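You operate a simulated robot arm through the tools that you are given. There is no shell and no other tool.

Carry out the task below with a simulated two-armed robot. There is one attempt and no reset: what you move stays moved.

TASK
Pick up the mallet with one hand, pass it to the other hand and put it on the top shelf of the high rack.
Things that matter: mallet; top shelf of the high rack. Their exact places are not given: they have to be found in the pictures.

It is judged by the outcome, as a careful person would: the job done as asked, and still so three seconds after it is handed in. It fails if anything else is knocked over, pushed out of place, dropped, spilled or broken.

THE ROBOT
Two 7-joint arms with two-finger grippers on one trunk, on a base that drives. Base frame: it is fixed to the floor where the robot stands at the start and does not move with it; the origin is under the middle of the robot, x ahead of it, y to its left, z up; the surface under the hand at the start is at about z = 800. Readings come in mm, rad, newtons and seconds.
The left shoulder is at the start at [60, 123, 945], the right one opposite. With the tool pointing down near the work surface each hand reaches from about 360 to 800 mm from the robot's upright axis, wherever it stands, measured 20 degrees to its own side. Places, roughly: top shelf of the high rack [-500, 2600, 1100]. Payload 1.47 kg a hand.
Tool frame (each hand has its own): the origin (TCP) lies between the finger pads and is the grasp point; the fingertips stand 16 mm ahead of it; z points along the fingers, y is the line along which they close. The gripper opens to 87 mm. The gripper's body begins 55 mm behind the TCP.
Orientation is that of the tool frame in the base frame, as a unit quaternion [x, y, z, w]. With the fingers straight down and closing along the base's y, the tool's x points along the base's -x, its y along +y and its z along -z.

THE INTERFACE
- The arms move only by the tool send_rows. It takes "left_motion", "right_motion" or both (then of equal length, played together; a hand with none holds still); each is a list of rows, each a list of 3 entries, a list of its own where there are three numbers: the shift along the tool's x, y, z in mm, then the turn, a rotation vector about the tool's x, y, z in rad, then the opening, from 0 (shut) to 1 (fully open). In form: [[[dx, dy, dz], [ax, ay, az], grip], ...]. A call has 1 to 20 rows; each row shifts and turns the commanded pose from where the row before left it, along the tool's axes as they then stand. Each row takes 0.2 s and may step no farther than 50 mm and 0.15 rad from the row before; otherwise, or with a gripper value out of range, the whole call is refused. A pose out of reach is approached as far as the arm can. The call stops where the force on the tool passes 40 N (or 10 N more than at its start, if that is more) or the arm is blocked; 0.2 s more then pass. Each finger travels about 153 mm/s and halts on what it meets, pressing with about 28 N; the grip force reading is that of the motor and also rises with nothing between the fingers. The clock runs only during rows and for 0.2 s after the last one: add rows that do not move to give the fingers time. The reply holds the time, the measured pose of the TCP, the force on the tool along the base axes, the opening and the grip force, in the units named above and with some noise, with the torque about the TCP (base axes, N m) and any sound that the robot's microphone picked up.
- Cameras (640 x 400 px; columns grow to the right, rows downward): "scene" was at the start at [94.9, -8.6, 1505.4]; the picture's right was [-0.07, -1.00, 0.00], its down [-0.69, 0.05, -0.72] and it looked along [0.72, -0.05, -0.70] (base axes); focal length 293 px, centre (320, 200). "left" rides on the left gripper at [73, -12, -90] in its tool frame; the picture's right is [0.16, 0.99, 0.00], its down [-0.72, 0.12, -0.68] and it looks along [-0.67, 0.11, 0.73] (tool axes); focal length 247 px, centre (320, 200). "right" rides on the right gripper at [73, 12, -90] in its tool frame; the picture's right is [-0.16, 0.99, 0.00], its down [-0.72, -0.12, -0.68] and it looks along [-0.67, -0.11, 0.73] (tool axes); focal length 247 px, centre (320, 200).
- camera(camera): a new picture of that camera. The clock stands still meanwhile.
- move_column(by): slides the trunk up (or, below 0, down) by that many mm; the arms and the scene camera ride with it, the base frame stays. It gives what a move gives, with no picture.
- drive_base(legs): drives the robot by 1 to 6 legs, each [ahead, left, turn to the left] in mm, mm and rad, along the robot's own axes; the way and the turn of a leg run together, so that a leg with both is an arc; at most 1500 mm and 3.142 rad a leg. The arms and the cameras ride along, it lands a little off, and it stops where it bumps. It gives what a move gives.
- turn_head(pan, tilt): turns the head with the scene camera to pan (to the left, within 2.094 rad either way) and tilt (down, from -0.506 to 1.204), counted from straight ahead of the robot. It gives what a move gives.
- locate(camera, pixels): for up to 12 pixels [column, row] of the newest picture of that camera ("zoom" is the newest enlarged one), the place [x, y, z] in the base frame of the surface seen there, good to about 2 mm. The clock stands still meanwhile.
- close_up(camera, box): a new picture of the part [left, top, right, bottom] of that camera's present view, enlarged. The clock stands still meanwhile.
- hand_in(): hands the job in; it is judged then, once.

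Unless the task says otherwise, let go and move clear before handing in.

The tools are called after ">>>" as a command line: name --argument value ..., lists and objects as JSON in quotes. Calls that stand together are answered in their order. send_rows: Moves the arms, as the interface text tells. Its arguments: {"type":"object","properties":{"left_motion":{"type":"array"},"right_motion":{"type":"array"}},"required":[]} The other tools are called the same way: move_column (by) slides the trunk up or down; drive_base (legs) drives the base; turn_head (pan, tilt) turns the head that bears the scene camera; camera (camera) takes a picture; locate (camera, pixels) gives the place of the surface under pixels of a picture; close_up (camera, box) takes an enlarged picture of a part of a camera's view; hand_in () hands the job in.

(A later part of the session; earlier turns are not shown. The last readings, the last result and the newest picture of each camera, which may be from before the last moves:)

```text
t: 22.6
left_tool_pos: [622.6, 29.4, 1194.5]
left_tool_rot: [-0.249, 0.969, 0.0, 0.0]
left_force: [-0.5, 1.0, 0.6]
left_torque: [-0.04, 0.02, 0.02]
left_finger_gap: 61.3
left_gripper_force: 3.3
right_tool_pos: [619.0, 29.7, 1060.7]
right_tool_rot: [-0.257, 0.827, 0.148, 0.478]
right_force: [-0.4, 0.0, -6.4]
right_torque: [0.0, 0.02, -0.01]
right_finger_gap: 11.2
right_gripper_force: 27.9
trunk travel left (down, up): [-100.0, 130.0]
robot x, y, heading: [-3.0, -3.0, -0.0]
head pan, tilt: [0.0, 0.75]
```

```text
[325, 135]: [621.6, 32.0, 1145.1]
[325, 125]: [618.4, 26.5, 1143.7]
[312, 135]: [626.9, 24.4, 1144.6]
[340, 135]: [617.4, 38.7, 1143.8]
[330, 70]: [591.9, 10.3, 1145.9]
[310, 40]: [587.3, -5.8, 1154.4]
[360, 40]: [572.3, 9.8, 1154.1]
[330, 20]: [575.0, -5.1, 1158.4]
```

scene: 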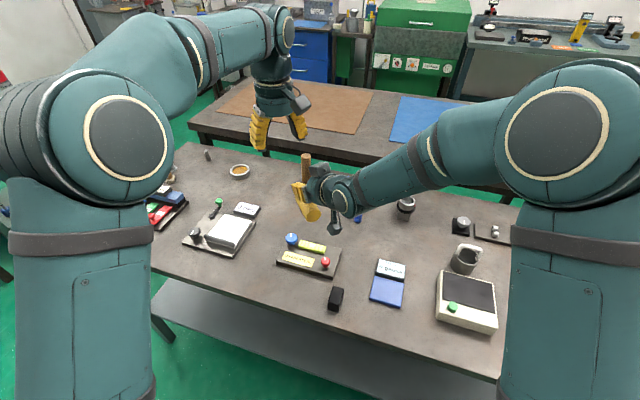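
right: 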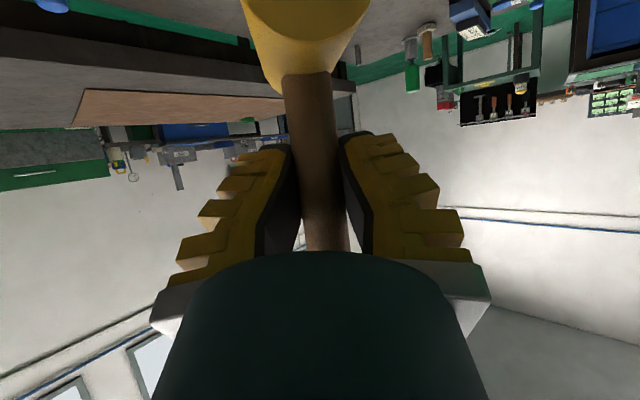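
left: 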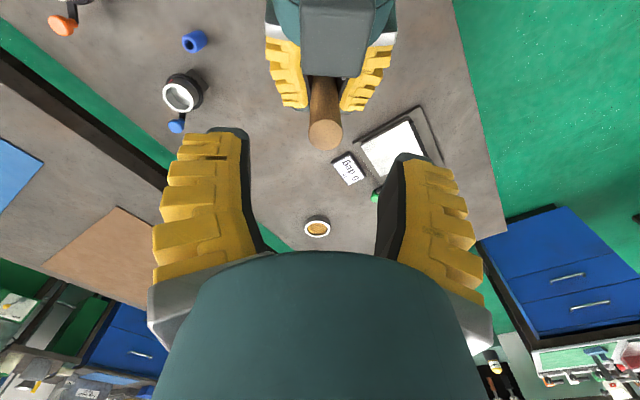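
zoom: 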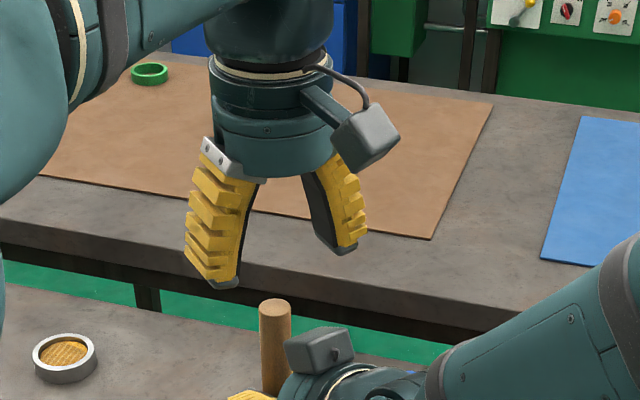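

The left camera block will stay about 50 mm above the right hand's block (top z≈1158), so the way down is clear. I'll lower the left hand 66 mm around the handle top.

>>> send_rows --left_motion '[[[0, 0, 16.5], [0, 0, 0], 0.65], [[0, 0, 16.5], [0, 0, 0], 0.65], [[0, 0, 16.5], [0, 0, 0], 0.65], [[0, 0, 16.5], [0, 0, 0], 0.65], [[0, 0, 0], [0, 0, 0], 0.65]]'

>>> camera --camera "left"

>>> close_up --camera "scene" --box '[220, 90, 420, 215]'

```text
t: 23.8
left_tool_pos: [622.5, 28.1, 1128.0]
left_tool_rot: [-0.248, 0.969, 0.0, 0.0]
left_force: [0.5, 0.1, 0.1]
left_torque: [-0.03, 0.01, 0.01]
left_finger_gap: 61.2
left_gripper_force: 3.9
right_tool_pos: [619.9, 29.2, 1061.5]
right_tool_rot: [-0.256, 0.827, 0.147, 0.479]
right_force: [0.5, 0.3, -5.1]
right_torque: [-0.01, -0.01, -0.01]
right_finger_gap: 11.0
right_gripper_force: 27.7
trunk travel left (down, up): [-100.0, 130.0]
robot x, y, heading: [1.9, 1.4, 0.0]
head pan, tilt: [0.0, 0.75]
```

```text
taken
```

left: 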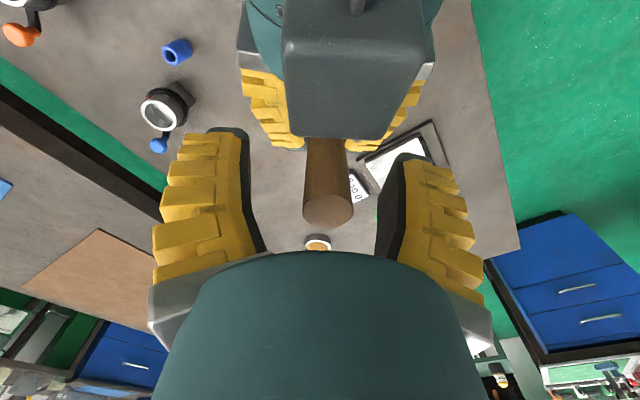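

```text
3.20 times, centred on (320, 152) of scene
```

zoom: 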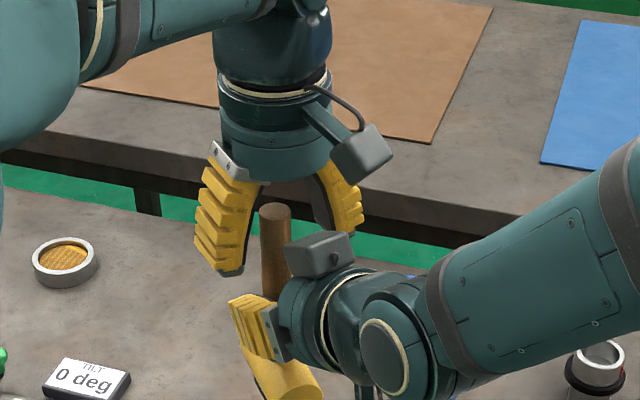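

The handle stands between the left fingers with no contact, about 2–3 mm off-centre. I'll nudge the left hand over that bit and close its gripper while the right hand keeps holding.

>>> send_rows --left_motion '[[[0, 2.5, 0], [0, 0, 0], 0.65], [[0, 0, 0], [0, 0, 0], 0.4], [[0, 0, 0], [0, 0, 0], 0.2], [[0, 0, 0], [0, 0, 0], 0], [[0, 0, 0], [0, 0, 0], 0], [[0, 0, 0], [0, 0, 0], 0], [[0, 0, 0], [0, 0, 0], 0]]'

>>> camera --camera "left"

>>> close_up --camera "scene" --box '[220, 90, 420, 215]'

```text
t: 25.4
left_tool_pos: [622.1, 29.7, 1128.7]
left_tool_rot: [-0.248, 0.969, 0.0, -0.001]
left_force: [-0.3, 3.9, 1.0]
left_torque: [0.2, -0.11, 0.02]
left_finger_gap: 15.8
left_gripper_force: 28.1
right_tool_pos: [619.8, 29.3, 1059.7]
right_tool_rot: [-0.256, 0.827, 0.148, 0.478]
right_force: [-0.1, -2.9, -7.0]
right_torque: [0.0, 0.07, -0.05]
right_finger_gap: 11.4
right_gripper_force: 27.9
trunk travel left (down, up): [-100.0, 130.0]
robot x, y, heading: [1.7, -0.8, 0.001]
head pan, tilt: [0.0, 0.75]
```

```text
taken
```

left: 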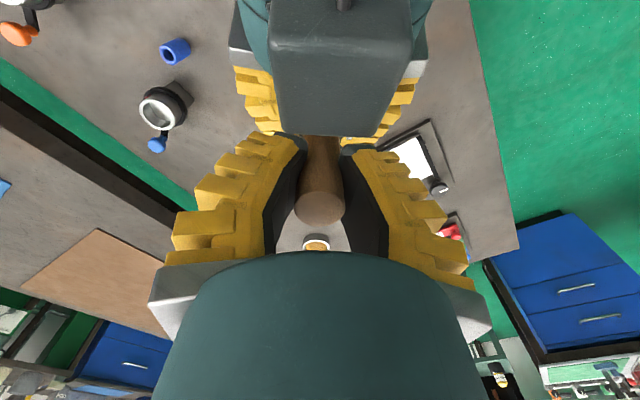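

```text
3.20 times, centred on (320, 152) of scene
```

zoom: 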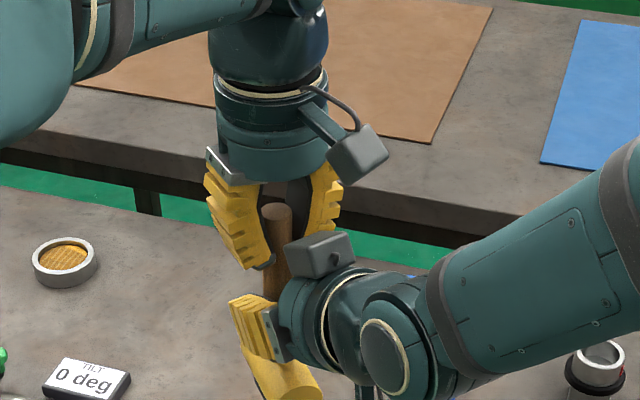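

Both hands now hold the handle: left gap 15.8 mm at 28 N, right still gripping. I'll open the right hand in steps and see whether the weight passes to the left hand.

>>> send_rows --right_motion '[[[0, 0, 0], [0, 0, 0], 0.2], [[0, 0, 0], [0, 0, 0], 0.3], [[0, 0, 0], [0, 0, 0], 0.4], [[0, 0, 0], [0, 0, 0], 0.5], [[0, 0, 0], [0, 0, 0], 0.6], [[0, 0, 0], [0, 0, 0], 0.7], [[0, 0, 0], [0, 0, 0], 0.7]]'

>>> camera --camera "left"

>>> close_up --camera "scene" --box '[220, 90, 420, 215]'

>>> camera --camera "right"

```text
t: 27.0
left_tool_pos: [621.6, 28.9, 1128.3]
left_tool_rot: [-0.248, 0.969, 0.0, 0.0]
left_force: [0.0, 0.3, 0.8]
left_torque: [-0.01, -0.04, -0.02]
left_finger_gap: 12.8
left_gripper_force: 28.2
right_tool_pos: [619.7, 29.9, 1061.7]
right_tool_rot: [-0.256, 0.827, 0.148, 0.478]
right_force: [0.2, 0.4, -0.2]
right_torque: [0.02, -0.02, 0.01]
right_finger_gap: 65.4
right_gripper_force: 2.5
trunk travel left (down, up): [-100.0, 130.0]
robot x, y, heading: [1.9, 1.4, -0.006]
head pan, tilt: [0.0, 0.75]
```

```text
taken
```

left: 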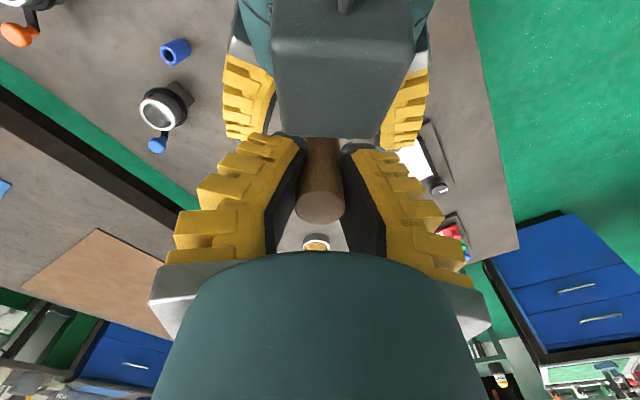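

```text
3.20 times, centred on (320, 152) of scene
```

zoom: 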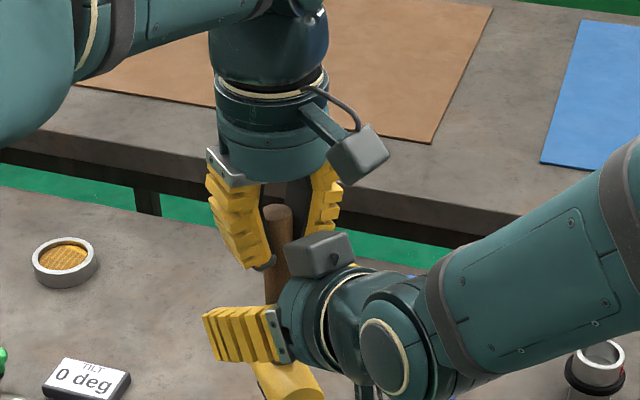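

```text
taken
```

right: 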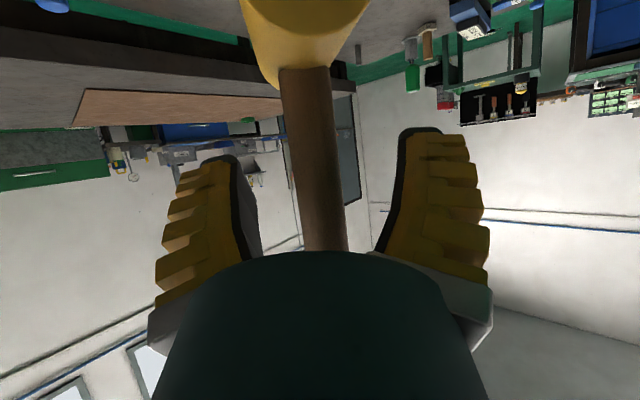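

The right fingers are open (65 mm) and the mallet appears to stay in the left hand, but the left force reading (0.8 N) does not show its weight. I'll hold still for a moment and read again.

>>> send_rows --left_motion '[[[0, 0, 0], [0, 0, 0], 0], [[0, 0, 0], [0, 0, 0], 0], [[0, 0, 0], [0, 0, 0], 0]]'

>>> close_up --camera "scene" --box '[260, 130, 380, 205]'

>>> locate --camera "zoom" --pixels '[[170, 330], [180, 380], [120, 110], [125, 170], [130, 230], [195, 160], [130, 260], [210, 130], [260, 140]]'

>>> close_up --camera "right" --box '[200, 0, 440, 150]'

```text
t: 27.8
left_tool_pos: [620.2, 27.8, 1128.8]
left_tool_rot: [-0.247, 0.969, 0.0, -0.001]
left_force: [-1.0, 0.2, -0.2]
left_torque: [0.02, -0.06, 0.01]
left_finger_gap: 12.7
left_gripper_force: 28.0
right_tool_pos: [619.7, 29.4, 1061.3]
right_tool_rot: [-0.257, 0.826, 0.15, 0.478]
right_force: [-0.3, -0.6, 0.3]
right_torque: [0.01, 0.0, -0.02]
right_finger_gap: 65.1
right_gripper_force: 3.6
trunk travel left (down, up): [-100.0, 130.0]
robot x, y, heading: [-1.2, 0.1, -0.001]
head pan, tilt: [0.0, 0.75]
```

```text
5.33 times, centred on (320, 168) of scene
```

zoom: 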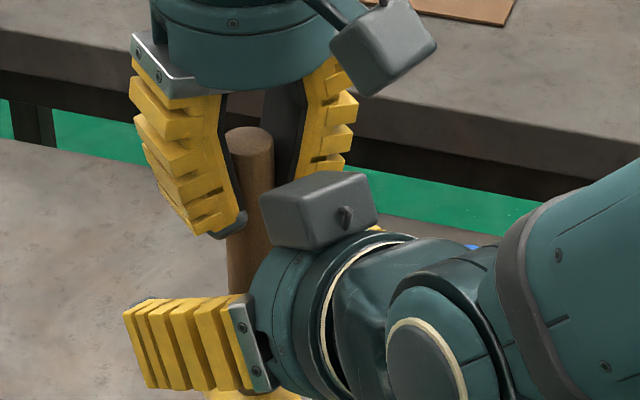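

```text
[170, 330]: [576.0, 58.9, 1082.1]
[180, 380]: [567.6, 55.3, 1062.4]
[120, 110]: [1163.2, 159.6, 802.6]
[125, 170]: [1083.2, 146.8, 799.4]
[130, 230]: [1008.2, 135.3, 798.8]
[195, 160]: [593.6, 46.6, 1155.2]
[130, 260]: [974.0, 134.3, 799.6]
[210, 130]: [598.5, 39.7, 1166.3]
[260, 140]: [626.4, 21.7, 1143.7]
```

```text
2.67 times, centred on (320, 75) of right
```

zoom: 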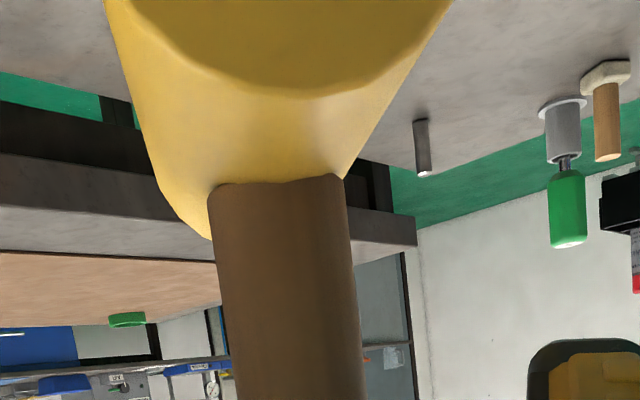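

The handle top is still at z≈1144 in the left fingers and the right hand carries nothing, so the mallet is held. I'll withdraw the right hand straight back and level, away from the handle and out from under the left hand's camera.

>>> send_rows --right_motion '[[[5, 0, -8.66], [0, 0, 0], 0.8], [[7.5, 0, -13], [0, 0, 0], 0.8], [[10, 0, -17.3], [0, 0, 0], 0.8], [[10, 0, -17.3], [0, 0, 0], 0.8], [[10, 0, -17.3], [0, 0, 0], 0.8], [[10, 0, -17.3], [0, 0, 0], 0.8]]'

>>> close_up --camera "scene" --box '[220, 90, 420, 215]'

>>> camera --camera "right"

```text
t: 29.2
left_tool_pos: [621.1, 28.9, 1127.9]
left_tool_rot: [-0.246, 0.969, 0.0, 0.0]
left_force: [0.7, 0.5, -0.2]
left_torque: [0.03, 0.02, 0.04]
left_finger_gap: 12.2
left_gripper_force: 27.8
right_tool_pos: [531.6, -29.2, 1061.5]
right_tool_rot: [-0.256, 0.827, 0.149, 0.478]
right_force: [1.2, 0.0, 0.9]
right_torque: [-0.04, -0.02, -0.01]
right_finger_gap: 73.0
right_gripper_force: 2.3
trunk travel left (down, up): [-100.0, 130.0]
robot x, y, heading: [2.2, -0.1, -0.0]
head pan, tilt: [0.0, 0.75]
```

```text
3.20 times, centred on (320, 152) of scene
```

zoom: 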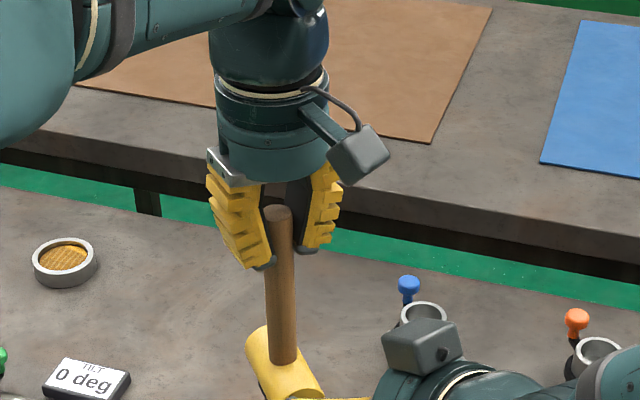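

```text
taken
```

right: 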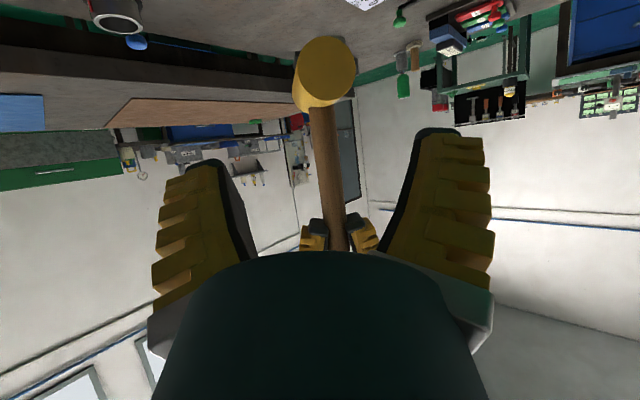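

The mallet now hangs from the left hand alone and the right hand is clear at (532,-29,1061). I'll move the right hand back to its own side and turn it to point down again, ready for driving.

>>> send_rows --right_motion '[[[6.95, -19.9, -18.7], [0, 0, 0], 0.8], [[6.95, -19.9, -18.7], [0, 0, 0], 0.8], [[6.95, -19.9, -18.7], [0, 0, 0], 0.8], [[6.95, -19.9, -18.7], [0, 0, 0], 0.8], [[6.95, -19.9, -18.7], [0, 0, 0], 0.8], [[6.95, -19.9, -18.7], [0, 0, 0], 0.8], [[0, 0, 0], [0.087, 0, 0.05], 0.8], [[0, 0, 0], [0.087, 0, 0.05], 0.8], [[0, 0, 0], [0.087, 0, 0.05], 0.8], [[0, 0, 0], [0.087, 0, 0.05], 0.8], [[0, 0, 0], [0.087, 0, 0.05], 0.8], [[0, 0, 0], [0.087, 0, 0.05], 0.8], [[0, 0, 0], [0, 0.15, 0], 0.8], [[0, 0, 0], [0, 0.15, 0], 0.8], [[0, 0, 0], [0, 0.15, 0], 0.8], [[0, 0, 0], [0, 0.15, 0], 0.8], [[0, 0, 0], [0, 0.15, 0], 0.8], [[0, 0, 0], [0, 0.15, 0], 0.8], [[0, 0, 0], [0, 0.15, 0], 0.8]]'

>>> camera --camera "scene"

>>> camera --camera "left"

```text
t: 33.2
left_tool_pos: [622.6, 29.1, 1128.9]
left_tool_rot: [-0.248, 0.969, 0.0, 0.0]
left_force: [-0.2, -0.4, 0.1]
left_torque: [0.02, 0.01, 0.02]
left_finger_gap: 11.4
left_gripper_force: 27.6
right_tool_pos: [504.2, -195.2, 1080.5]
right_tool_rot: [0.001, 1.0, 0.001, -0.002]
right_force: [0.7, -0.4, -0.4]
right_torque: [0.01, 0.02, 0.04]
right_finger_gap: 72.9
right_gripper_force: 2.6
trunk travel left (down, up): [-100.0, 130.0]
robot x, y, heading: [0.2, -3.2, 0.002]
head pan, tilt: [0.0, 0.75]
```

```text
taken
```

scene: 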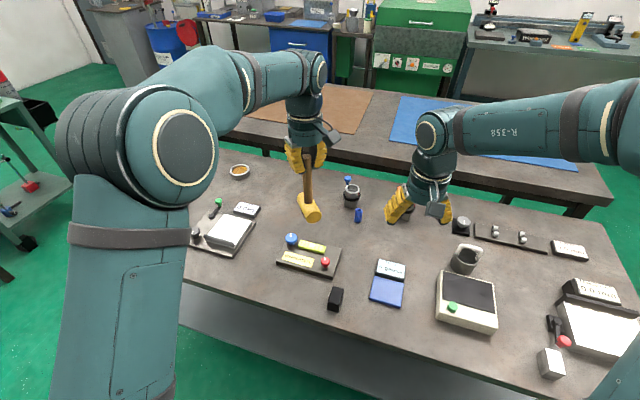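

```text
taken
```

left: 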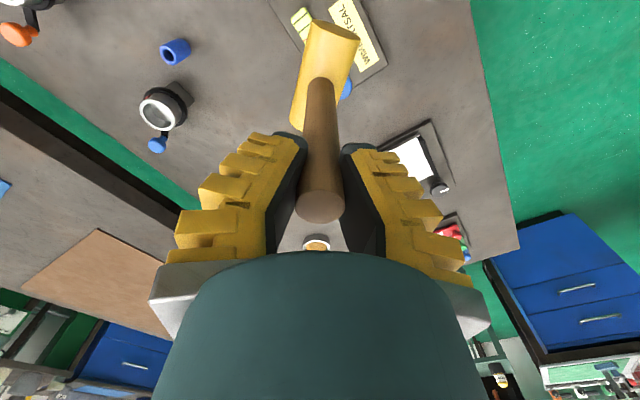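

The left hand holds the mallet and the right hand is back on its side. I'll check how upright the mallet hangs and where its foot is.

>>> close_up --camera "scene" --box '[250, 130, 370, 230]'

>>> locate --camera "scene" --pixels '[[307, 152], [308, 175], [308, 185], [309, 192], [304, 200], [314, 215], [300, 210]]'

>>> locate --camera "left" --pixels '[[320, 210], [320, 180], [320, 150], [320, 120], [318, 90], [330, 40], [310, 60], [300, 100]]'

```text
4.00 times, centred on (310, 180) of scene
```

zoom: 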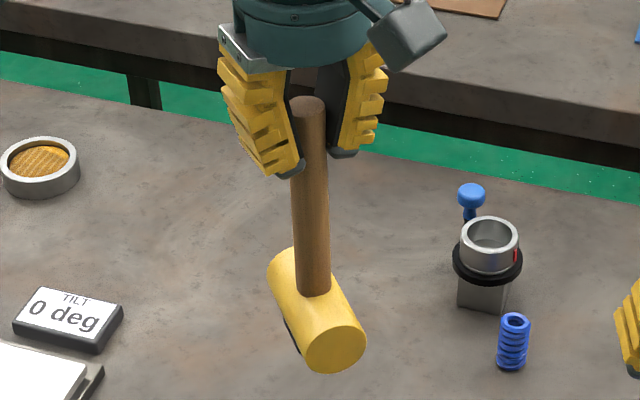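

```text
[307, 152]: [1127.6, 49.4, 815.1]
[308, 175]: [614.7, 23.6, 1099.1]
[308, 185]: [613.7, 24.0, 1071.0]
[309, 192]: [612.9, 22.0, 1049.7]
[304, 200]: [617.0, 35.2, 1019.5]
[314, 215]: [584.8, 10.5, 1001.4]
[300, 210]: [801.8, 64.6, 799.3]
```

```text
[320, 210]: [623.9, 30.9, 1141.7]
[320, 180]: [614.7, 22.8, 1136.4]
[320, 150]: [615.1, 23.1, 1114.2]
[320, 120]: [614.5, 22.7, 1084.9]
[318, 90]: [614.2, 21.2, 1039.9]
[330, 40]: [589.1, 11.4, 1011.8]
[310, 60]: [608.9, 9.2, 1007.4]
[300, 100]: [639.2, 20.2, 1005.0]
```

The mallet hangs upright with its foot at about z=974, 154 mm below the left TCP. I'll move the left hand over to its own side, then raise the trunk 130 mm so the foot clears the 1080 mm shelf.

>>> send_rows --left_motion '[[[-3.9, 10, 0], [0, 0, 0], 0], [[-7.8, 20.1, 0], [0, 0, 0], 0], [[-7.8, 20.1, 0], [0, 0, 0], 0], [[-7.8, 20.1, 0], [0, 0, 0], 0], [[-7.8, 20.1, 0], [0, 0, 0], 0], [[-7.8, 20.1, 0], [0, 0, 0], 0], [[-7.8, 20.1, 0], [0, 0, 0], 0], [[-7.8, 20.1, 0], [0, 0, 0], 0], [[-3.9, 10, 0], [0, 0, 0], 0], [[0, 0, 0], [0, 0, 0], 0]]'

>>> move_column --by 130

>>> camera --camera "scene"

>>> camera --camera "left"

```text
t: 35.4
left_tool_pos: [597.8, 200.2, 1129.3]
left_tool_rot: [-0.248, 0.969, 0.0, -0.001]
left_force: [0.7, 0.0, 0.4]
left_torque: [0.02, -0.03, 0.02]
left_finger_gap: 11.2
left_gripper_force: 27.8
right_tool_pos: [503.7, -194.9, 1081.9]
right_tool_rot: [-0.001, 1.0, 0.0, 0.0]
right_force: [0.4, 1.0, -0.3]
right_torque: [0.0, 0.0, -0.05]
right_finger_gap: 72.8
right_gripper_force: 2.0
trunk travel left (down, up): [-100.0, 130.0]
robot x, y, heading: [-5.7, 3.9, 0.001]
head pan, tilt: [0.0, 0.75]
```

```text
t: 37.0
left_tool_pos: [598.7, 199.0, 1258.1]
left_tool_rot: [-0.248, 0.969, -0.001, 0.0]
left_force: [0.1, -0.1, -6.5]
left_torque: [0.01, 0.01, 0.0]
left_finger_gap: 10.8
left_gripper_force: 28.5
right_tool_pos: [503.8, -195.4, 1209.3]
right_tool_rot: [-0.001, 1.0, -0.001, 0.0]
right_force: [0.0, 0.1, -0.2]
right_torque: [0.0, -0.01, 0.0]
right_finger_gap: 72.9
right_gripper_force: 2.2
trunk travel left (down, up): [-230.0, 0.0]
robot x, y, heading: [1.5, 0.6, 0.003]
head pan, tilt: [0.0, 0.75]
```

```text
taken
```

scene: 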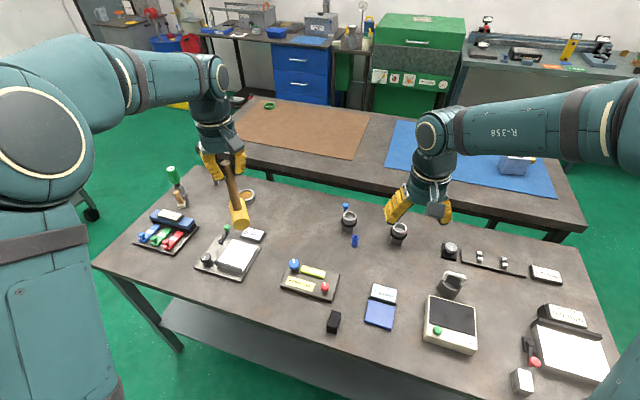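

```text
taken
```

left: 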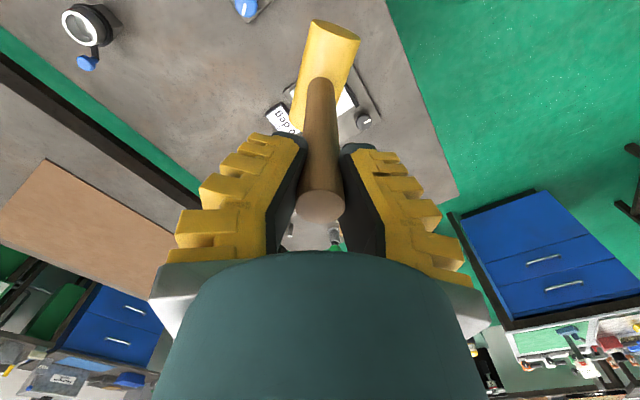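

The left hand now reads -6.5 N, the mallet's weight, and the foot is at about z=1104. I'll drive left away from the table, starting with a short leg to see how the mallet behaves.

>>> drive_base --legs '[[0, 300, 0]]'

>>> camera --camera "left"

>>> turn_head --pan 1.6 --tilt 0.6

>>> camera --camera "scene"

```text
t: 40.2
left_tool_pos: [598.6, 498.9, 1257.5]
left_tool_rot: [-0.25, 0.968, 0.0, 0.0]
left_force: [-0.7, 0.0, -6.7]
left_torque: [-0.01, -0.01, -0.04]
left_finger_gap: 10.3
left_gripper_force: 28.1
right_tool_pos: [503.4, 105.5, 1210.4]
right_tool_rot: [-0.001, 1.0, 0.0, -0.001]
right_force: [-0.5, -0.5, 0.2]
right_torque: [0.02, 0.03, 0.0]
right_finger_gap: 72.7
right_gripper_force: 2.9
trunk travel left (down, up): [-230.0, 0.0]
robot x, y, heading: [0.8, 299.0, -0.002]
head pan, tilt: [0.0, 0.75]
```

```text
taken
```

left: 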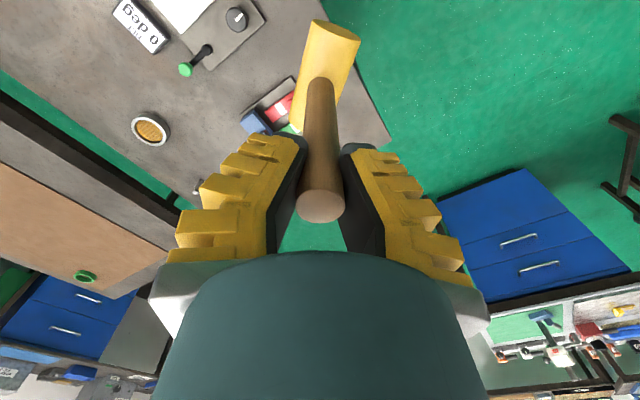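

```text
t: 41.9
left_tool_pos: [597.4, 499.3, 1258.6]
left_tool_rot: [-0.248, 0.969, 0.0, 0.0]
left_force: [0.8, 0.0, -6.5]
left_torque: [0.0, -0.01, 0.01]
left_finger_gap: 10.0
left_gripper_force: 28.1
right_tool_pos: [504.9, 105.5, 1210.8]
right_tool_rot: [-0.002, 1.0, -0.001, 0.0]
right_force: [-0.3, -0.7, 0.3]
right_torque: [-0.02, -0.02, 0.0]
right_finger_gap: 73.0
right_gripper_force: 2.1
trunk travel left (down, up): [-230.0, 0.0]
robot x, y, heading: [0.0, 302.5, -0.0]
head pan, tilt: [1.6, 0.6]
```

```text
taken
```

scene: 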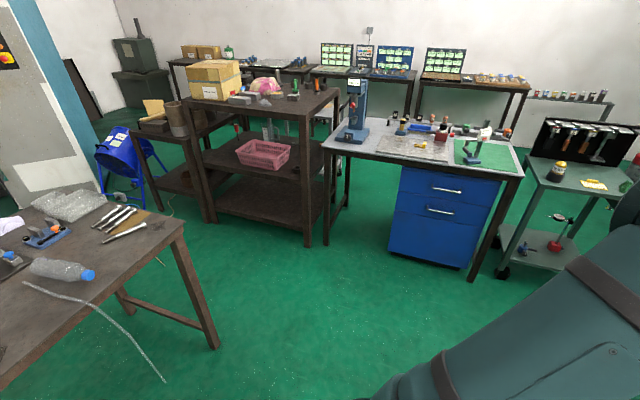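

The mallet looks unchanged in the left camera after the leg, but the left gap is creeping (10.0 mm). I'll check whether the handle has slipped relative to the hand.

>>> camera --camera "left"

>>> locate --camera "left" --pixels '[[320, 210], [310, 205], [332, 205], [320, 180], [320, 150], [320, 120], [318, 90], [330, 40]]'

>>> close_up --camera "left" --box '[240, 110, 400, 260]'

```text
taken
```

left: 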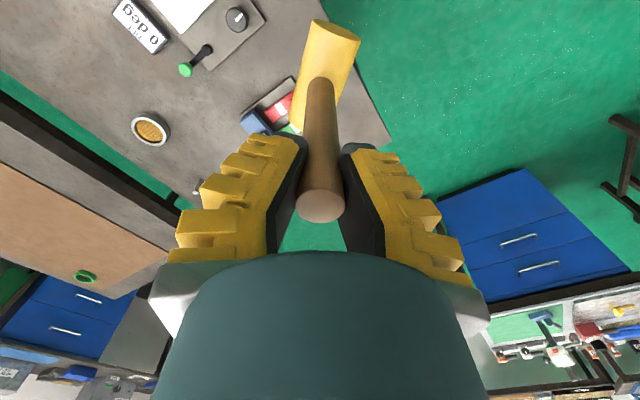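

```text
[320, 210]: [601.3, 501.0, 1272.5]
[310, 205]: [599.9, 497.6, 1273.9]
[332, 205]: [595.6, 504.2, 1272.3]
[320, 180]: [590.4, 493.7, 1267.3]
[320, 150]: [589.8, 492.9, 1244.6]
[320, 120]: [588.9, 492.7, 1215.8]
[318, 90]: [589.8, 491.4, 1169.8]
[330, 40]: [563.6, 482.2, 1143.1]
```

```text
2.67 times, centred on (320, 185) of left
```

zoom: 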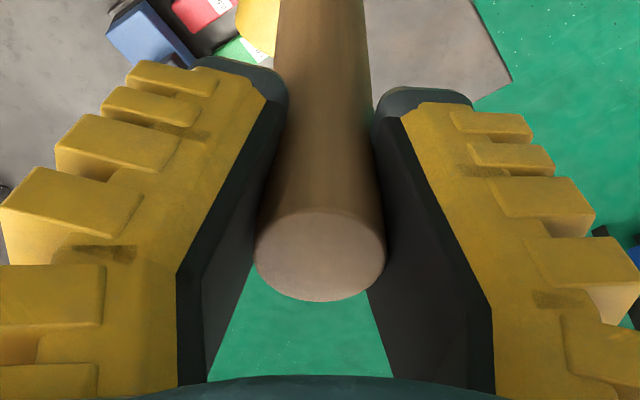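

The handle top is still about 15 mm above the TCP, so there is no meaningful slip. I'll go on: further left, then turn to face the rack squarely (heading about 1.264 rad).

>>> drive_base --legs '[[0, 700, 0], [0, 0, 0.632], [0, 0, 0.632]]'

>>> turn_head --pan 0.2 --tilt 0.5

>>> camera --camera "scene"

>>> camera --camera "left"

```text
t: 51.9
left_tool_pos: [-22.0, 1626.9, 1258.3]
left_tool_rot: [0.775, -0.631, 0.0, 0.0]
left_force: [0.3, 0.3, -6.1]
left_torque: [0.01, 0.03, 0.04]
left_finger_gap: 9.0
left_gripper_force: 28.0
right_tool_pos: [326.5, 1420.3, 1210.5]
right_tool_rot: [-0.597, 0.802, -0.001, 0.0]
right_force: [-0.6, 0.5, 0.0]
right_torque: [0.0, 0.0, 0.02]
right_finger_gap: 73.0
right_gripper_force: 2.5
trunk travel left (down, up): [-230.0, 0.0]
robot x, y, heading: [-4.5, 993.7, 1.277]
head pan, tilt: [1.6, 0.6]
```

```text
t: 53.4
left_tool_pos: [-23.5, 1626.8, 1257.9]
left_tool_rot: [0.777, -0.63, 0.001, 0.001]
left_force: [-0.1, 0.5, -5.8]
left_torque: [0.05, 0.0, 0.01]
left_finger_gap: 8.5
left_gripper_force: 28.1
right_tool_pos: [327.1, 1421.7, 1210.7]
right_tool_rot: [-0.596, 0.803, -0.001, 0.0]
right_force: [-0.4, -0.4, -0.3]
right_torque: [-0.01, -0.01, 0.03]
right_finger_gap: 73.3
right_gripper_force: 2.8
trunk travel left (down, up): [-230.0, 0.0]
robot x, y, heading: [-6.7, 999.9, 1.276]
head pan, tilt: [0.201, 0.499]
```

```text
taken
```

scene: 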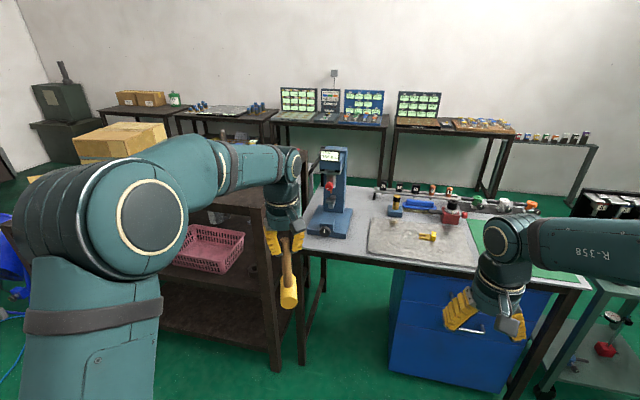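

```text
taken
```

left: 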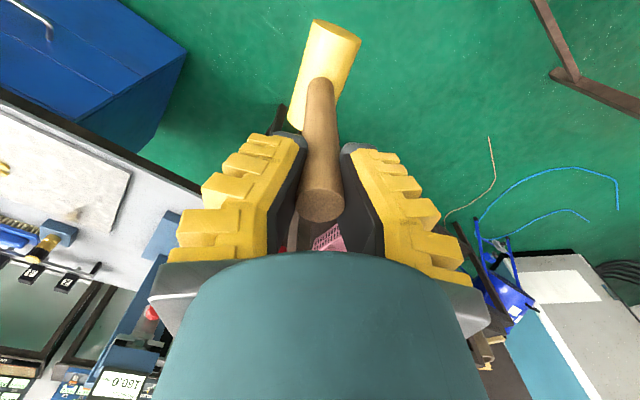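

The robot is at (-6,1000) with heading 1.276, and the mallet is unchanged in the left camera. I'll measure the blue press at (330,190) and the free shelf corner before approaching.

>>> locate --camera "scene" --pixels '[[333, 155], [325, 185], [333, 225], [312, 225], [350, 210], [305, 232], [270, 215], [420, 190], [450, 215], [290, 290], [292, 260], [230, 197]]'

>>> locate --camera "left" --pixels '[[320, 207], [320, 150], [318, 90], [330, 40], [310, 70]]'

```text
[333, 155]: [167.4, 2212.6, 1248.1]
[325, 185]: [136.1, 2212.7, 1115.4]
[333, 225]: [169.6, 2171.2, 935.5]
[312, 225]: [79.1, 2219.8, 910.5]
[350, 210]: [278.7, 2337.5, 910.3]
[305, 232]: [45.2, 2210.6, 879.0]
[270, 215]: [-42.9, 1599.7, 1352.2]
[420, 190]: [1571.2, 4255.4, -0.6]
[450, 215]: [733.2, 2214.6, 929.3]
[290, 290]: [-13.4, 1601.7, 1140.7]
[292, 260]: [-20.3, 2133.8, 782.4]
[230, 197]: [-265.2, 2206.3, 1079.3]
```

```text
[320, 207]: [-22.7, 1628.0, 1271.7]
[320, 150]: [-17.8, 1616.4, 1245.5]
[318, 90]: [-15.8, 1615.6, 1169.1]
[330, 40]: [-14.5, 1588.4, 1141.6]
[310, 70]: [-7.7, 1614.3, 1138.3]
```

The press stands at about (150,2200) and reaches z≈1250, so I'll draw the right hand back to stay clear of it. I'll also lift the mallet 30 mm more before approaching.

>>> send_rows --left_motion '[[[0, 0, -6], [0, 0, 0], 0], [[0, 0, -6], [0, 0, 0], 0], [[0, 0, -6], [0, 0, 0], 0], [[0, 0, -6], [0, 0, 0], 0], [[0, 0, -6], [0, 0, 0], 0]]' --right_motion '[[[22, -4, 0], [0, 0, 0], 0.8], [[22, -4, 0], [0, 0, 0], 0.8], [[22, -4, 0], [0, 0, 0], 0.8], [[22, -4, 0], [0, 0, 0], 0.8], [[22, -4, 0], [0, 0, 0], 0.8]]'

>>> drive_base --legs '[[320, 0, 0], [80, 383, 0]]'

>>> turn_head --pan 0.1 --tilt 0.8

>>> camera --camera "scene"

>>> camera --camera "left"

```text
t: 54.6
left_tool_pos: [-23.9, 1625.6, 1289.0]
left_tool_rot: [0.776, -0.631, 0.0, 0.0]
left_force: [-0.3, -0.2, -5.4]
left_torque: [-0.02, 0.0, 0.02]
left_finger_gap: 8.3
left_gripper_force: 27.7
right_tool_pos: [314.0, 1308.8, 1211.3]
right_tool_rot: [-0.597, 0.803, 0.0, 0.001]
right_force: [-0.2, 0.0, -0.1]
right_torque: [0.01, -0.04, 0.0]
right_finger_gap: 73.0
right_gripper_force: 1.9
trunk travel left (down, up): [-230.0, 0.0]
robot x, y, heading: [-5.7, 999.4, 1.28]
head pan, tilt: [0.201, 0.499]
```

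```text
t: 60.2
left_tool_pos: [-272.4, 2119.9, 1289.2]
left_tool_rot: [0.776, -0.631, 0.001, 0.001]
left_force: [0.4, -0.6, -6.3]
left_torque: [-0.02, 0.0, 0.01]
left_finger_gap: 8.0
left_gripper_force: 27.8
right_tool_pos: [62.5, 1803.2, 1210.4]
right_tool_rot: [-0.596, 0.803, 0.0, 0.0]
right_force: [0.0, -0.3, 0.0]
right_torque: [0.02, -0.01, 0.0]
right_finger_gap: 73.0
right_gripper_force: 2.7
trunk travel left (down, up): [-230.0, 0.0]
robot x, y, heading: [-256.9, 1488.1, 1.278]
head pan, tilt: [0.201, 0.499]
```

```text
t: 61.0
left_tool_pos: [-274.4, 2118.9, 1287.2]
left_tool_rot: [0.775, -0.631, 0.001, 0.001]
left_force: [0.4, -0.6, -5.7]
left_torque: [0.04, 0.01, 0.01]
left_finger_gap: 8.1
left_gripper_force: 27.4
right_tool_pos: [63.6, 1802.7, 1210.1]
right_tool_rot: [-0.595, 0.804, 0.0, -0.001]
right_force: [-0.9, -1.0, 0.9]
right_torque: [0.02, 0.0, 0.01]
right_finger_gap: 73.2
right_gripper_force: 2.4
trunk travel left (down, up): [-230.0, 0.0]
robot x, y, heading: [-252.2, 1490.9, 1.269]
head pan, tilt: [0.099, 0.799]
```

```text
taken
```

scene: 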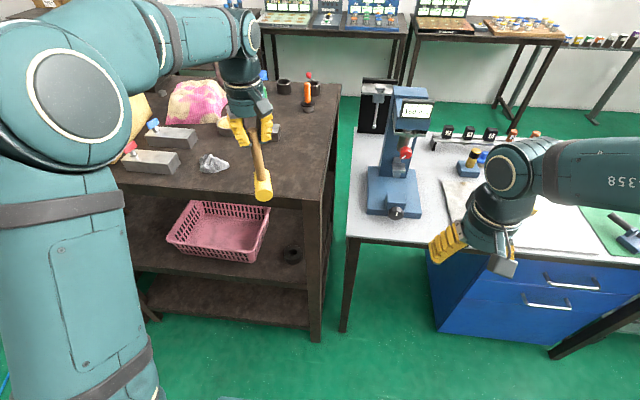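

```text
taken
```

left: 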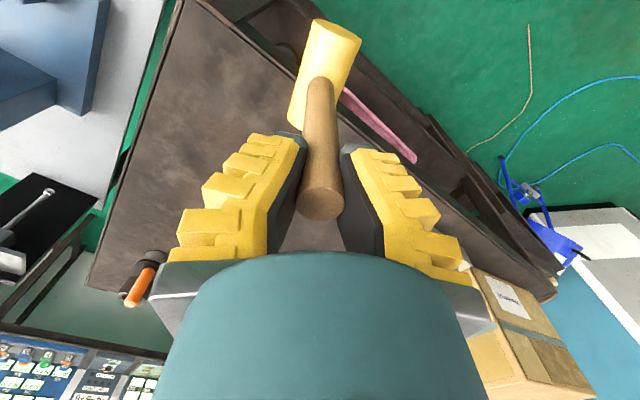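

The mallet is just in front of the rack's free corner with its foot around z=1133. I'll measure the shelf corner and nearby items from here.

>>> locate --camera "scene" --pixels '[[310, 200], [330, 150], [300, 180], [290, 150], [305, 130], [230, 185], [213, 168], [276, 138], [280, 125], [307, 108], [222, 130], [335, 100]]'

>>> close_up --camera "scene" --box '[180, 70, 372, 215]'

```text
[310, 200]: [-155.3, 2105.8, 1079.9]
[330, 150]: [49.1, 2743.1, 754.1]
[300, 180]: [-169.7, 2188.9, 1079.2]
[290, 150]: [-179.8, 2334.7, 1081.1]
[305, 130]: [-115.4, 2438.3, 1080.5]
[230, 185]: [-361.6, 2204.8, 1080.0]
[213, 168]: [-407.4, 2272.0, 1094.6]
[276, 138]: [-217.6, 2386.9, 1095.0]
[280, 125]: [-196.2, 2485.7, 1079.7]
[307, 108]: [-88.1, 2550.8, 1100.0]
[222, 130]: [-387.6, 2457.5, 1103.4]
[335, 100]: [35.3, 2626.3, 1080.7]
```

```text
2.76 times, centred on (276, 142) of scene
```

zoom: 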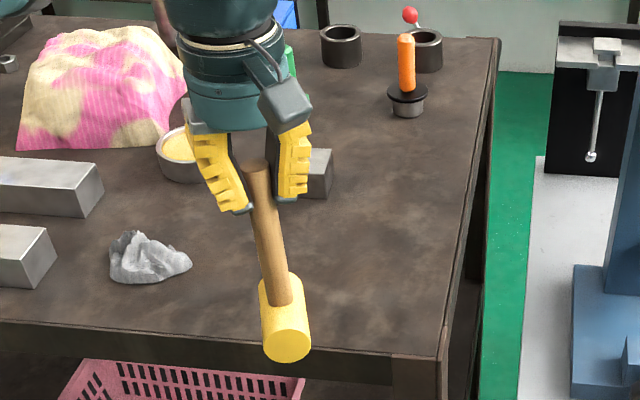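

The free corner is confirmed: the shelf surface is at 1080, the block's front is at y≈2387, the rock is at x≈-407, and the right edge is near x≈-100. I'll drive ahead 144 mm so the mallet hangs over about (-225,2255).

>>> drive_base --legs '[[144, -7, 0]]'

>>> camera --camera "scene"

>>> camera --camera "left"

>>> close_up --camera "scene" --box '[180, 70, 372, 215]'

```text
t: 62.4
left_tool_pos: [-225.0, 2255.2, 1288.5]
left_tool_rot: [0.777, -0.63, 0.001, 0.001]
left_force: [-0.4, 0.6, -6.7]
left_torque: [0.03, -0.02, 0.01]
left_finger_gap: 7.7
left_gripper_force: 27.4
right_tool_pos: [111.2, 1938.0, 1210.6]
right_tool_rot: [-0.596, 0.803, -0.001, 0.0]
right_force: [0.1, -0.5, 0.1]
right_torque: [-0.01, -0.01, 0.01]
right_finger_gap: 73.1
right_gripper_force: 2.4
trunk travel left (down, up): [-230.0, 0.0]
robot x, y, heading: [-210.3, 1624.0, 1.28]
head pan, tilt: [0.099, 0.799]
```

```text
taken
```

scene: 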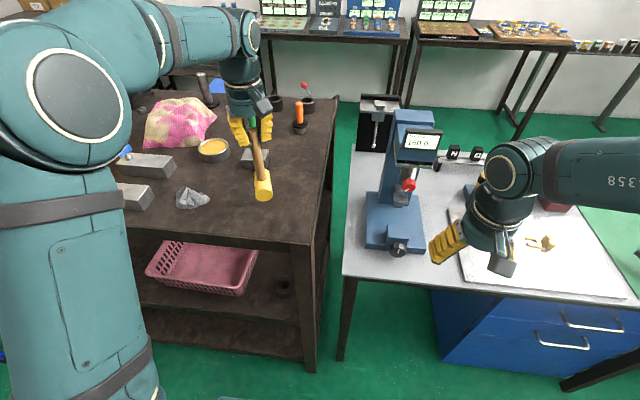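

```text
taken
```

left: 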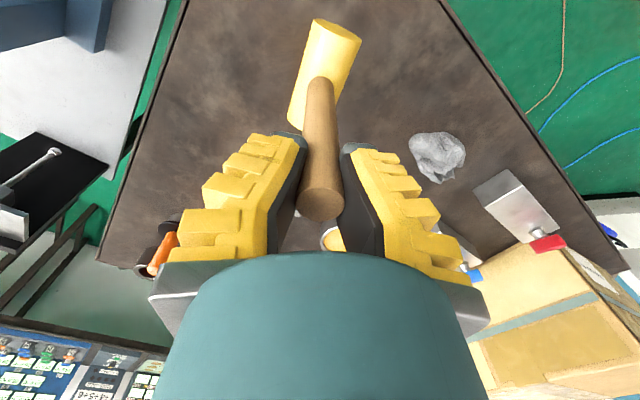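

```text
2.76 times, centred on (276, 142) of scene
```

zoom: 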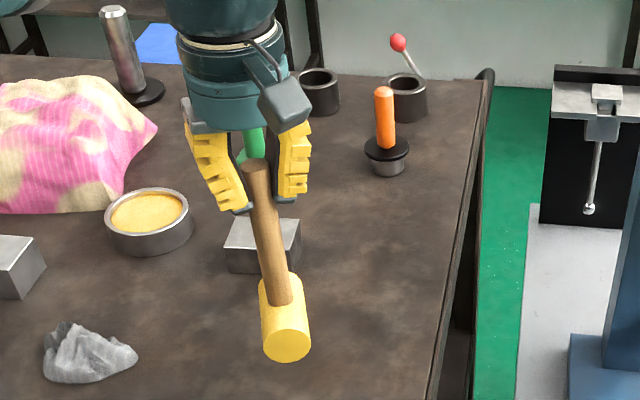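

The mallet is over the free spot at (-225,2255). I'll check its uprightness and height over the shelf before lowering it.

>>> locate --camera "left" --pixels '[[320, 207], [309, 203], [332, 203], [320, 150], [320, 120], [318, 90], [330, 40], [280, 40], [380, 60]]'

>>> locate --camera "zoom" --pixels '[[256, 165], [262, 200], [268, 240], [274, 280], [285, 350], [270, 330], [270, 390], [350, 300], [262, 220]]'

```text
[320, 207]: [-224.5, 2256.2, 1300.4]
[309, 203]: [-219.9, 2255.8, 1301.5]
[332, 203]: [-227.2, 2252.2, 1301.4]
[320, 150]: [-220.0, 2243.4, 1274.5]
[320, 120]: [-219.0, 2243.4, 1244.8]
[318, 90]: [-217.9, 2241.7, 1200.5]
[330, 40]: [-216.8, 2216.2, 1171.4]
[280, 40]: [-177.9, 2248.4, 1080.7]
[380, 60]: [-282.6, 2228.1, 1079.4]
```

```text
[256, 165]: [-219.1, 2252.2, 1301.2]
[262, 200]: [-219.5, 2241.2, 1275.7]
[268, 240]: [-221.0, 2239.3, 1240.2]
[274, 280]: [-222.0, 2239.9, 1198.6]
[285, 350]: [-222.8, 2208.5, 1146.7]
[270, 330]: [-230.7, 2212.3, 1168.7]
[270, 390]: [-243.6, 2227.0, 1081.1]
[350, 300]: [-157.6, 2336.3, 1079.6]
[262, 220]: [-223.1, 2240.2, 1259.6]
```

The mallet is upright within about 1.5°, with the handle top at 1301, so the foot is about 51 mm above the shelf. I'll lower it 42 mm, then finish in small steps while watching the force.

>>> send_rows --left_motion '[[[0, 0, 8], [0, 0, 0], 0], [[0, 0, 10], [0, 0, 0], 0], [[0, 0, 10], [0, 0, 0], 0], [[0, 0, 8], [0, 0, 0], 0], [[0, 0, 6], [0, 0, 0], 0], [[0, 0, 0], [0, 0, 0], 0]]'

>>> close_up --camera "scene" --box '[200, 100, 340, 210]'

>>> camera --camera "left"

>>> locate --camera "left" --pixels '[[320, 207], [309, 203], [332, 203], [320, 150]]'

```text
t: 63.8
left_tool_pos: [-225.0, 2253.1, 1246.6]
left_tool_rot: [0.776, -0.63, 0.001, 0.0]
left_force: [0.3, 0.1, -5.3]
left_torque: [0.04, 0.02, -0.01]
left_finger_gap: 7.5
left_gripper_force: 28.5
right_tool_pos: [111.8, 1936.9, 1210.2]
right_tool_rot: [-0.595, 0.804, 0.001, -0.001]
right_force: [0.0, -0.4, -0.2]
right_torque: [0.01, -0.01, 0.02]
right_finger_gap: 73.2
right_gripper_force: 2.3
trunk travel left (down, up): [-230.0, 0.0]
robot x, y, heading: [-209.1, 1621.7, 1.276]
head pan, tilt: [0.099, 0.799]
```

```text
3.64 times, centred on (270, 155) of scene
```

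zoom: 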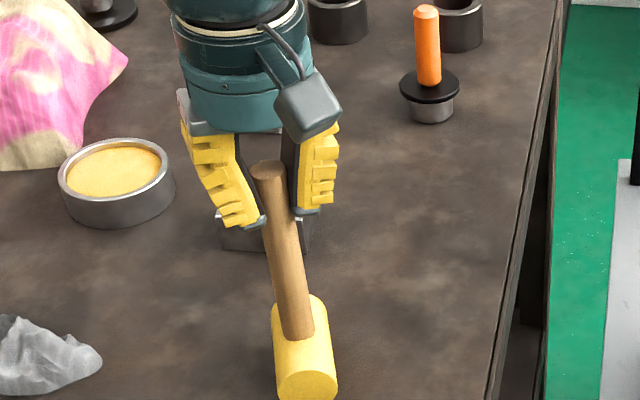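

```text
taken
```

left: 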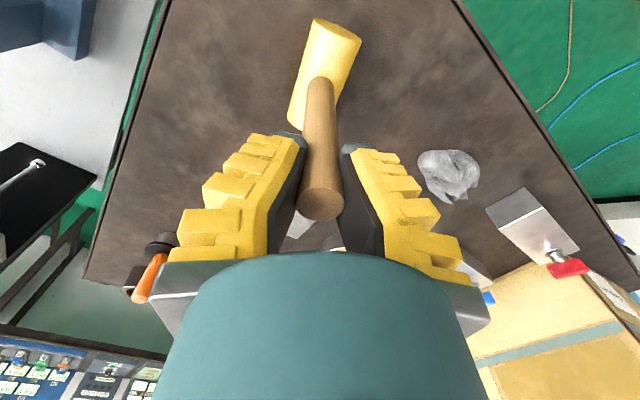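

```text
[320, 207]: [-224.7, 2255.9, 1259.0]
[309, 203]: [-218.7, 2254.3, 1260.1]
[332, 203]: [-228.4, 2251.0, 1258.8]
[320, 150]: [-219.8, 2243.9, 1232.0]
```

The handle top is at about 1259, leaving roughly 9 mm. I'll lower in 1.5–2 mm steps and read the force.

>>> send_rows --left_motion '[[[0, 0, 2], [0, 0, 0], 0], [[0, 0, 2], [0, 0, 0], 0], [[0, 0, 1.5], [0, 0, 0], 0], [[0, 0, 0], [0, 0, 0], 0]]'

>>> send_rows --left_motion '[[[0, 0, 1], [0, 0, 0], 0], [[0, 0, 1], [0, 0, 0], 0], [[0, 0, 0], [0, 0, 0], 0]]'

```text
t: 64.8
left_tool_pos: [-225.2, 2254.9, 1240.5]
left_tool_rot: [0.776, -0.631, 0.001, 0.002]
left_force: [-0.3, 0.4, -6.7]
left_torque: [0.04, -0.02, 0.02]
left_finger_gap: 7.5
left_gripper_force: 27.8
right_tool_pos: [111.2, 1937.6, 1209.1]
right_tool_rot: [-0.595, 0.804, 0.0, 0.0]
right_force: [0.3, -0.7, -0.4]
right_torque: [0.03, -0.01, -0.01]
right_finger_gap: 73.0
right_gripper_force: 2.8
trunk travel left (down, up): [-230.0, 0.0]
robot x, y, heading: [-209.1, 1623.3, 1.277]
head pan, tilt: [0.099, 0.799]
```

```text
t: 65.6
left_tool_pos: [-225.3, 2254.5, 1239.7]
left_tool_rot: [0.776, -0.63, 0.001, 0.001]
left_force: [0.0, 0.0, -6.2]
left_torque: [0.03, 0.03, -0.02]
left_finger_gap: 7.6
left_gripper_force: 28.1
right_tool_pos: [111.5, 1936.9, 1210.7]
right_tool_rot: [-0.596, 0.803, 0.0, 0.0]
right_force: [0.2, -0.4, -0.6]
right_torque: [-0.01, -0.03, -0.02]
right_finger_gap: 73.2
right_gripper_force: 3.0
trunk travel left (down, up): [-230.0, 0.0]
robot x, y, heading: [-210.5, 1622.2, 1.28]
head pan, tilt: [0.099, 0.799]
```

No contact yet: the force is still -6.2 N with the TCP at 1239.7. I'll continue in 1 mm steps.

>>> send_rows --left_motion '[[[0, 0, 1], [0, 0, 0], 0], [[0, 0, 1], [0, 0, 0], 0], [[0, 0, 0], [0, 0, 0], 0]]'

```text
t: 66.4
left_tool_pos: [-224.2, 2252.6, 1238.4]
left_tool_rot: [0.776, -0.631, 0.0, -0.001]
left_force: [0.5, 0.1, 6.8]
left_torque: [0.48, 0.11, 0.02]
left_finger_gap: 7.9
left_gripper_force: 27.7
right_tool_pos: [111.9, 1935.6, 1210.9]
right_tool_rot: [-0.596, 0.803, 0.0, 0.001]
right_force: [-0.2, -0.3, 0.1]
right_torque: [0.0, -0.03, -0.02]
right_finger_gap: 73.1
right_gripper_force: 2.7
trunk travel left (down, up): [-230.0, 0.0]
robot x, y, heading: [-210.1, 1623.8, 1.274]
head pan, tilt: [0.099, 0.799]
```

Contact: the vertical force turned to +6.8 N with a small torque, so the far end of the head has touched first, from a tilt of 1–2°. I'll look at the mallet before levelling it.

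>>> camera --camera "left"

>>> locate --camera "left" --pixels '[[319, 205], [320, 160], [320, 130], [320, 110], [319, 90], [295, 110], [340, 25], [318, 30]]'

>>> close_up --camera "left" --box '[240, 0, 400, 150]'

>>> close_up --camera "scene" --box '[220, 120, 320, 220]'

```text
taken
```

left: 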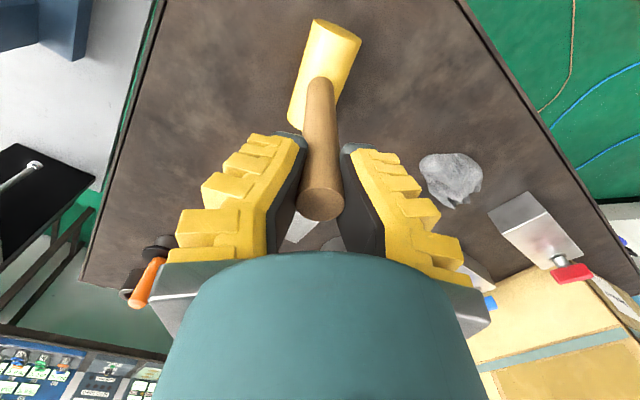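

```text
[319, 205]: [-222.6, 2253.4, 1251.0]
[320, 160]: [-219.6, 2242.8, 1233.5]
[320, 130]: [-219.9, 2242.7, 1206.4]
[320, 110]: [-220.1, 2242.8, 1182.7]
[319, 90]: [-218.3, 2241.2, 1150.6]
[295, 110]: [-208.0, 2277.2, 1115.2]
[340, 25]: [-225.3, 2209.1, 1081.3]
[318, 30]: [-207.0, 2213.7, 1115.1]
```

```text
2.67 times, centred on (320, 75) of left
```

zoom: 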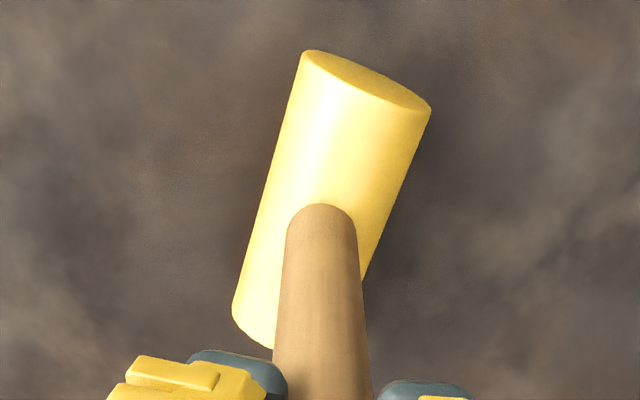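

```text
4.00 times, centred on (270, 170) of scene
```

zoom: 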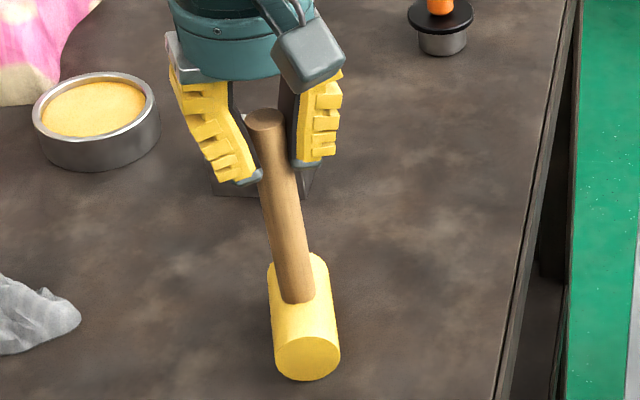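

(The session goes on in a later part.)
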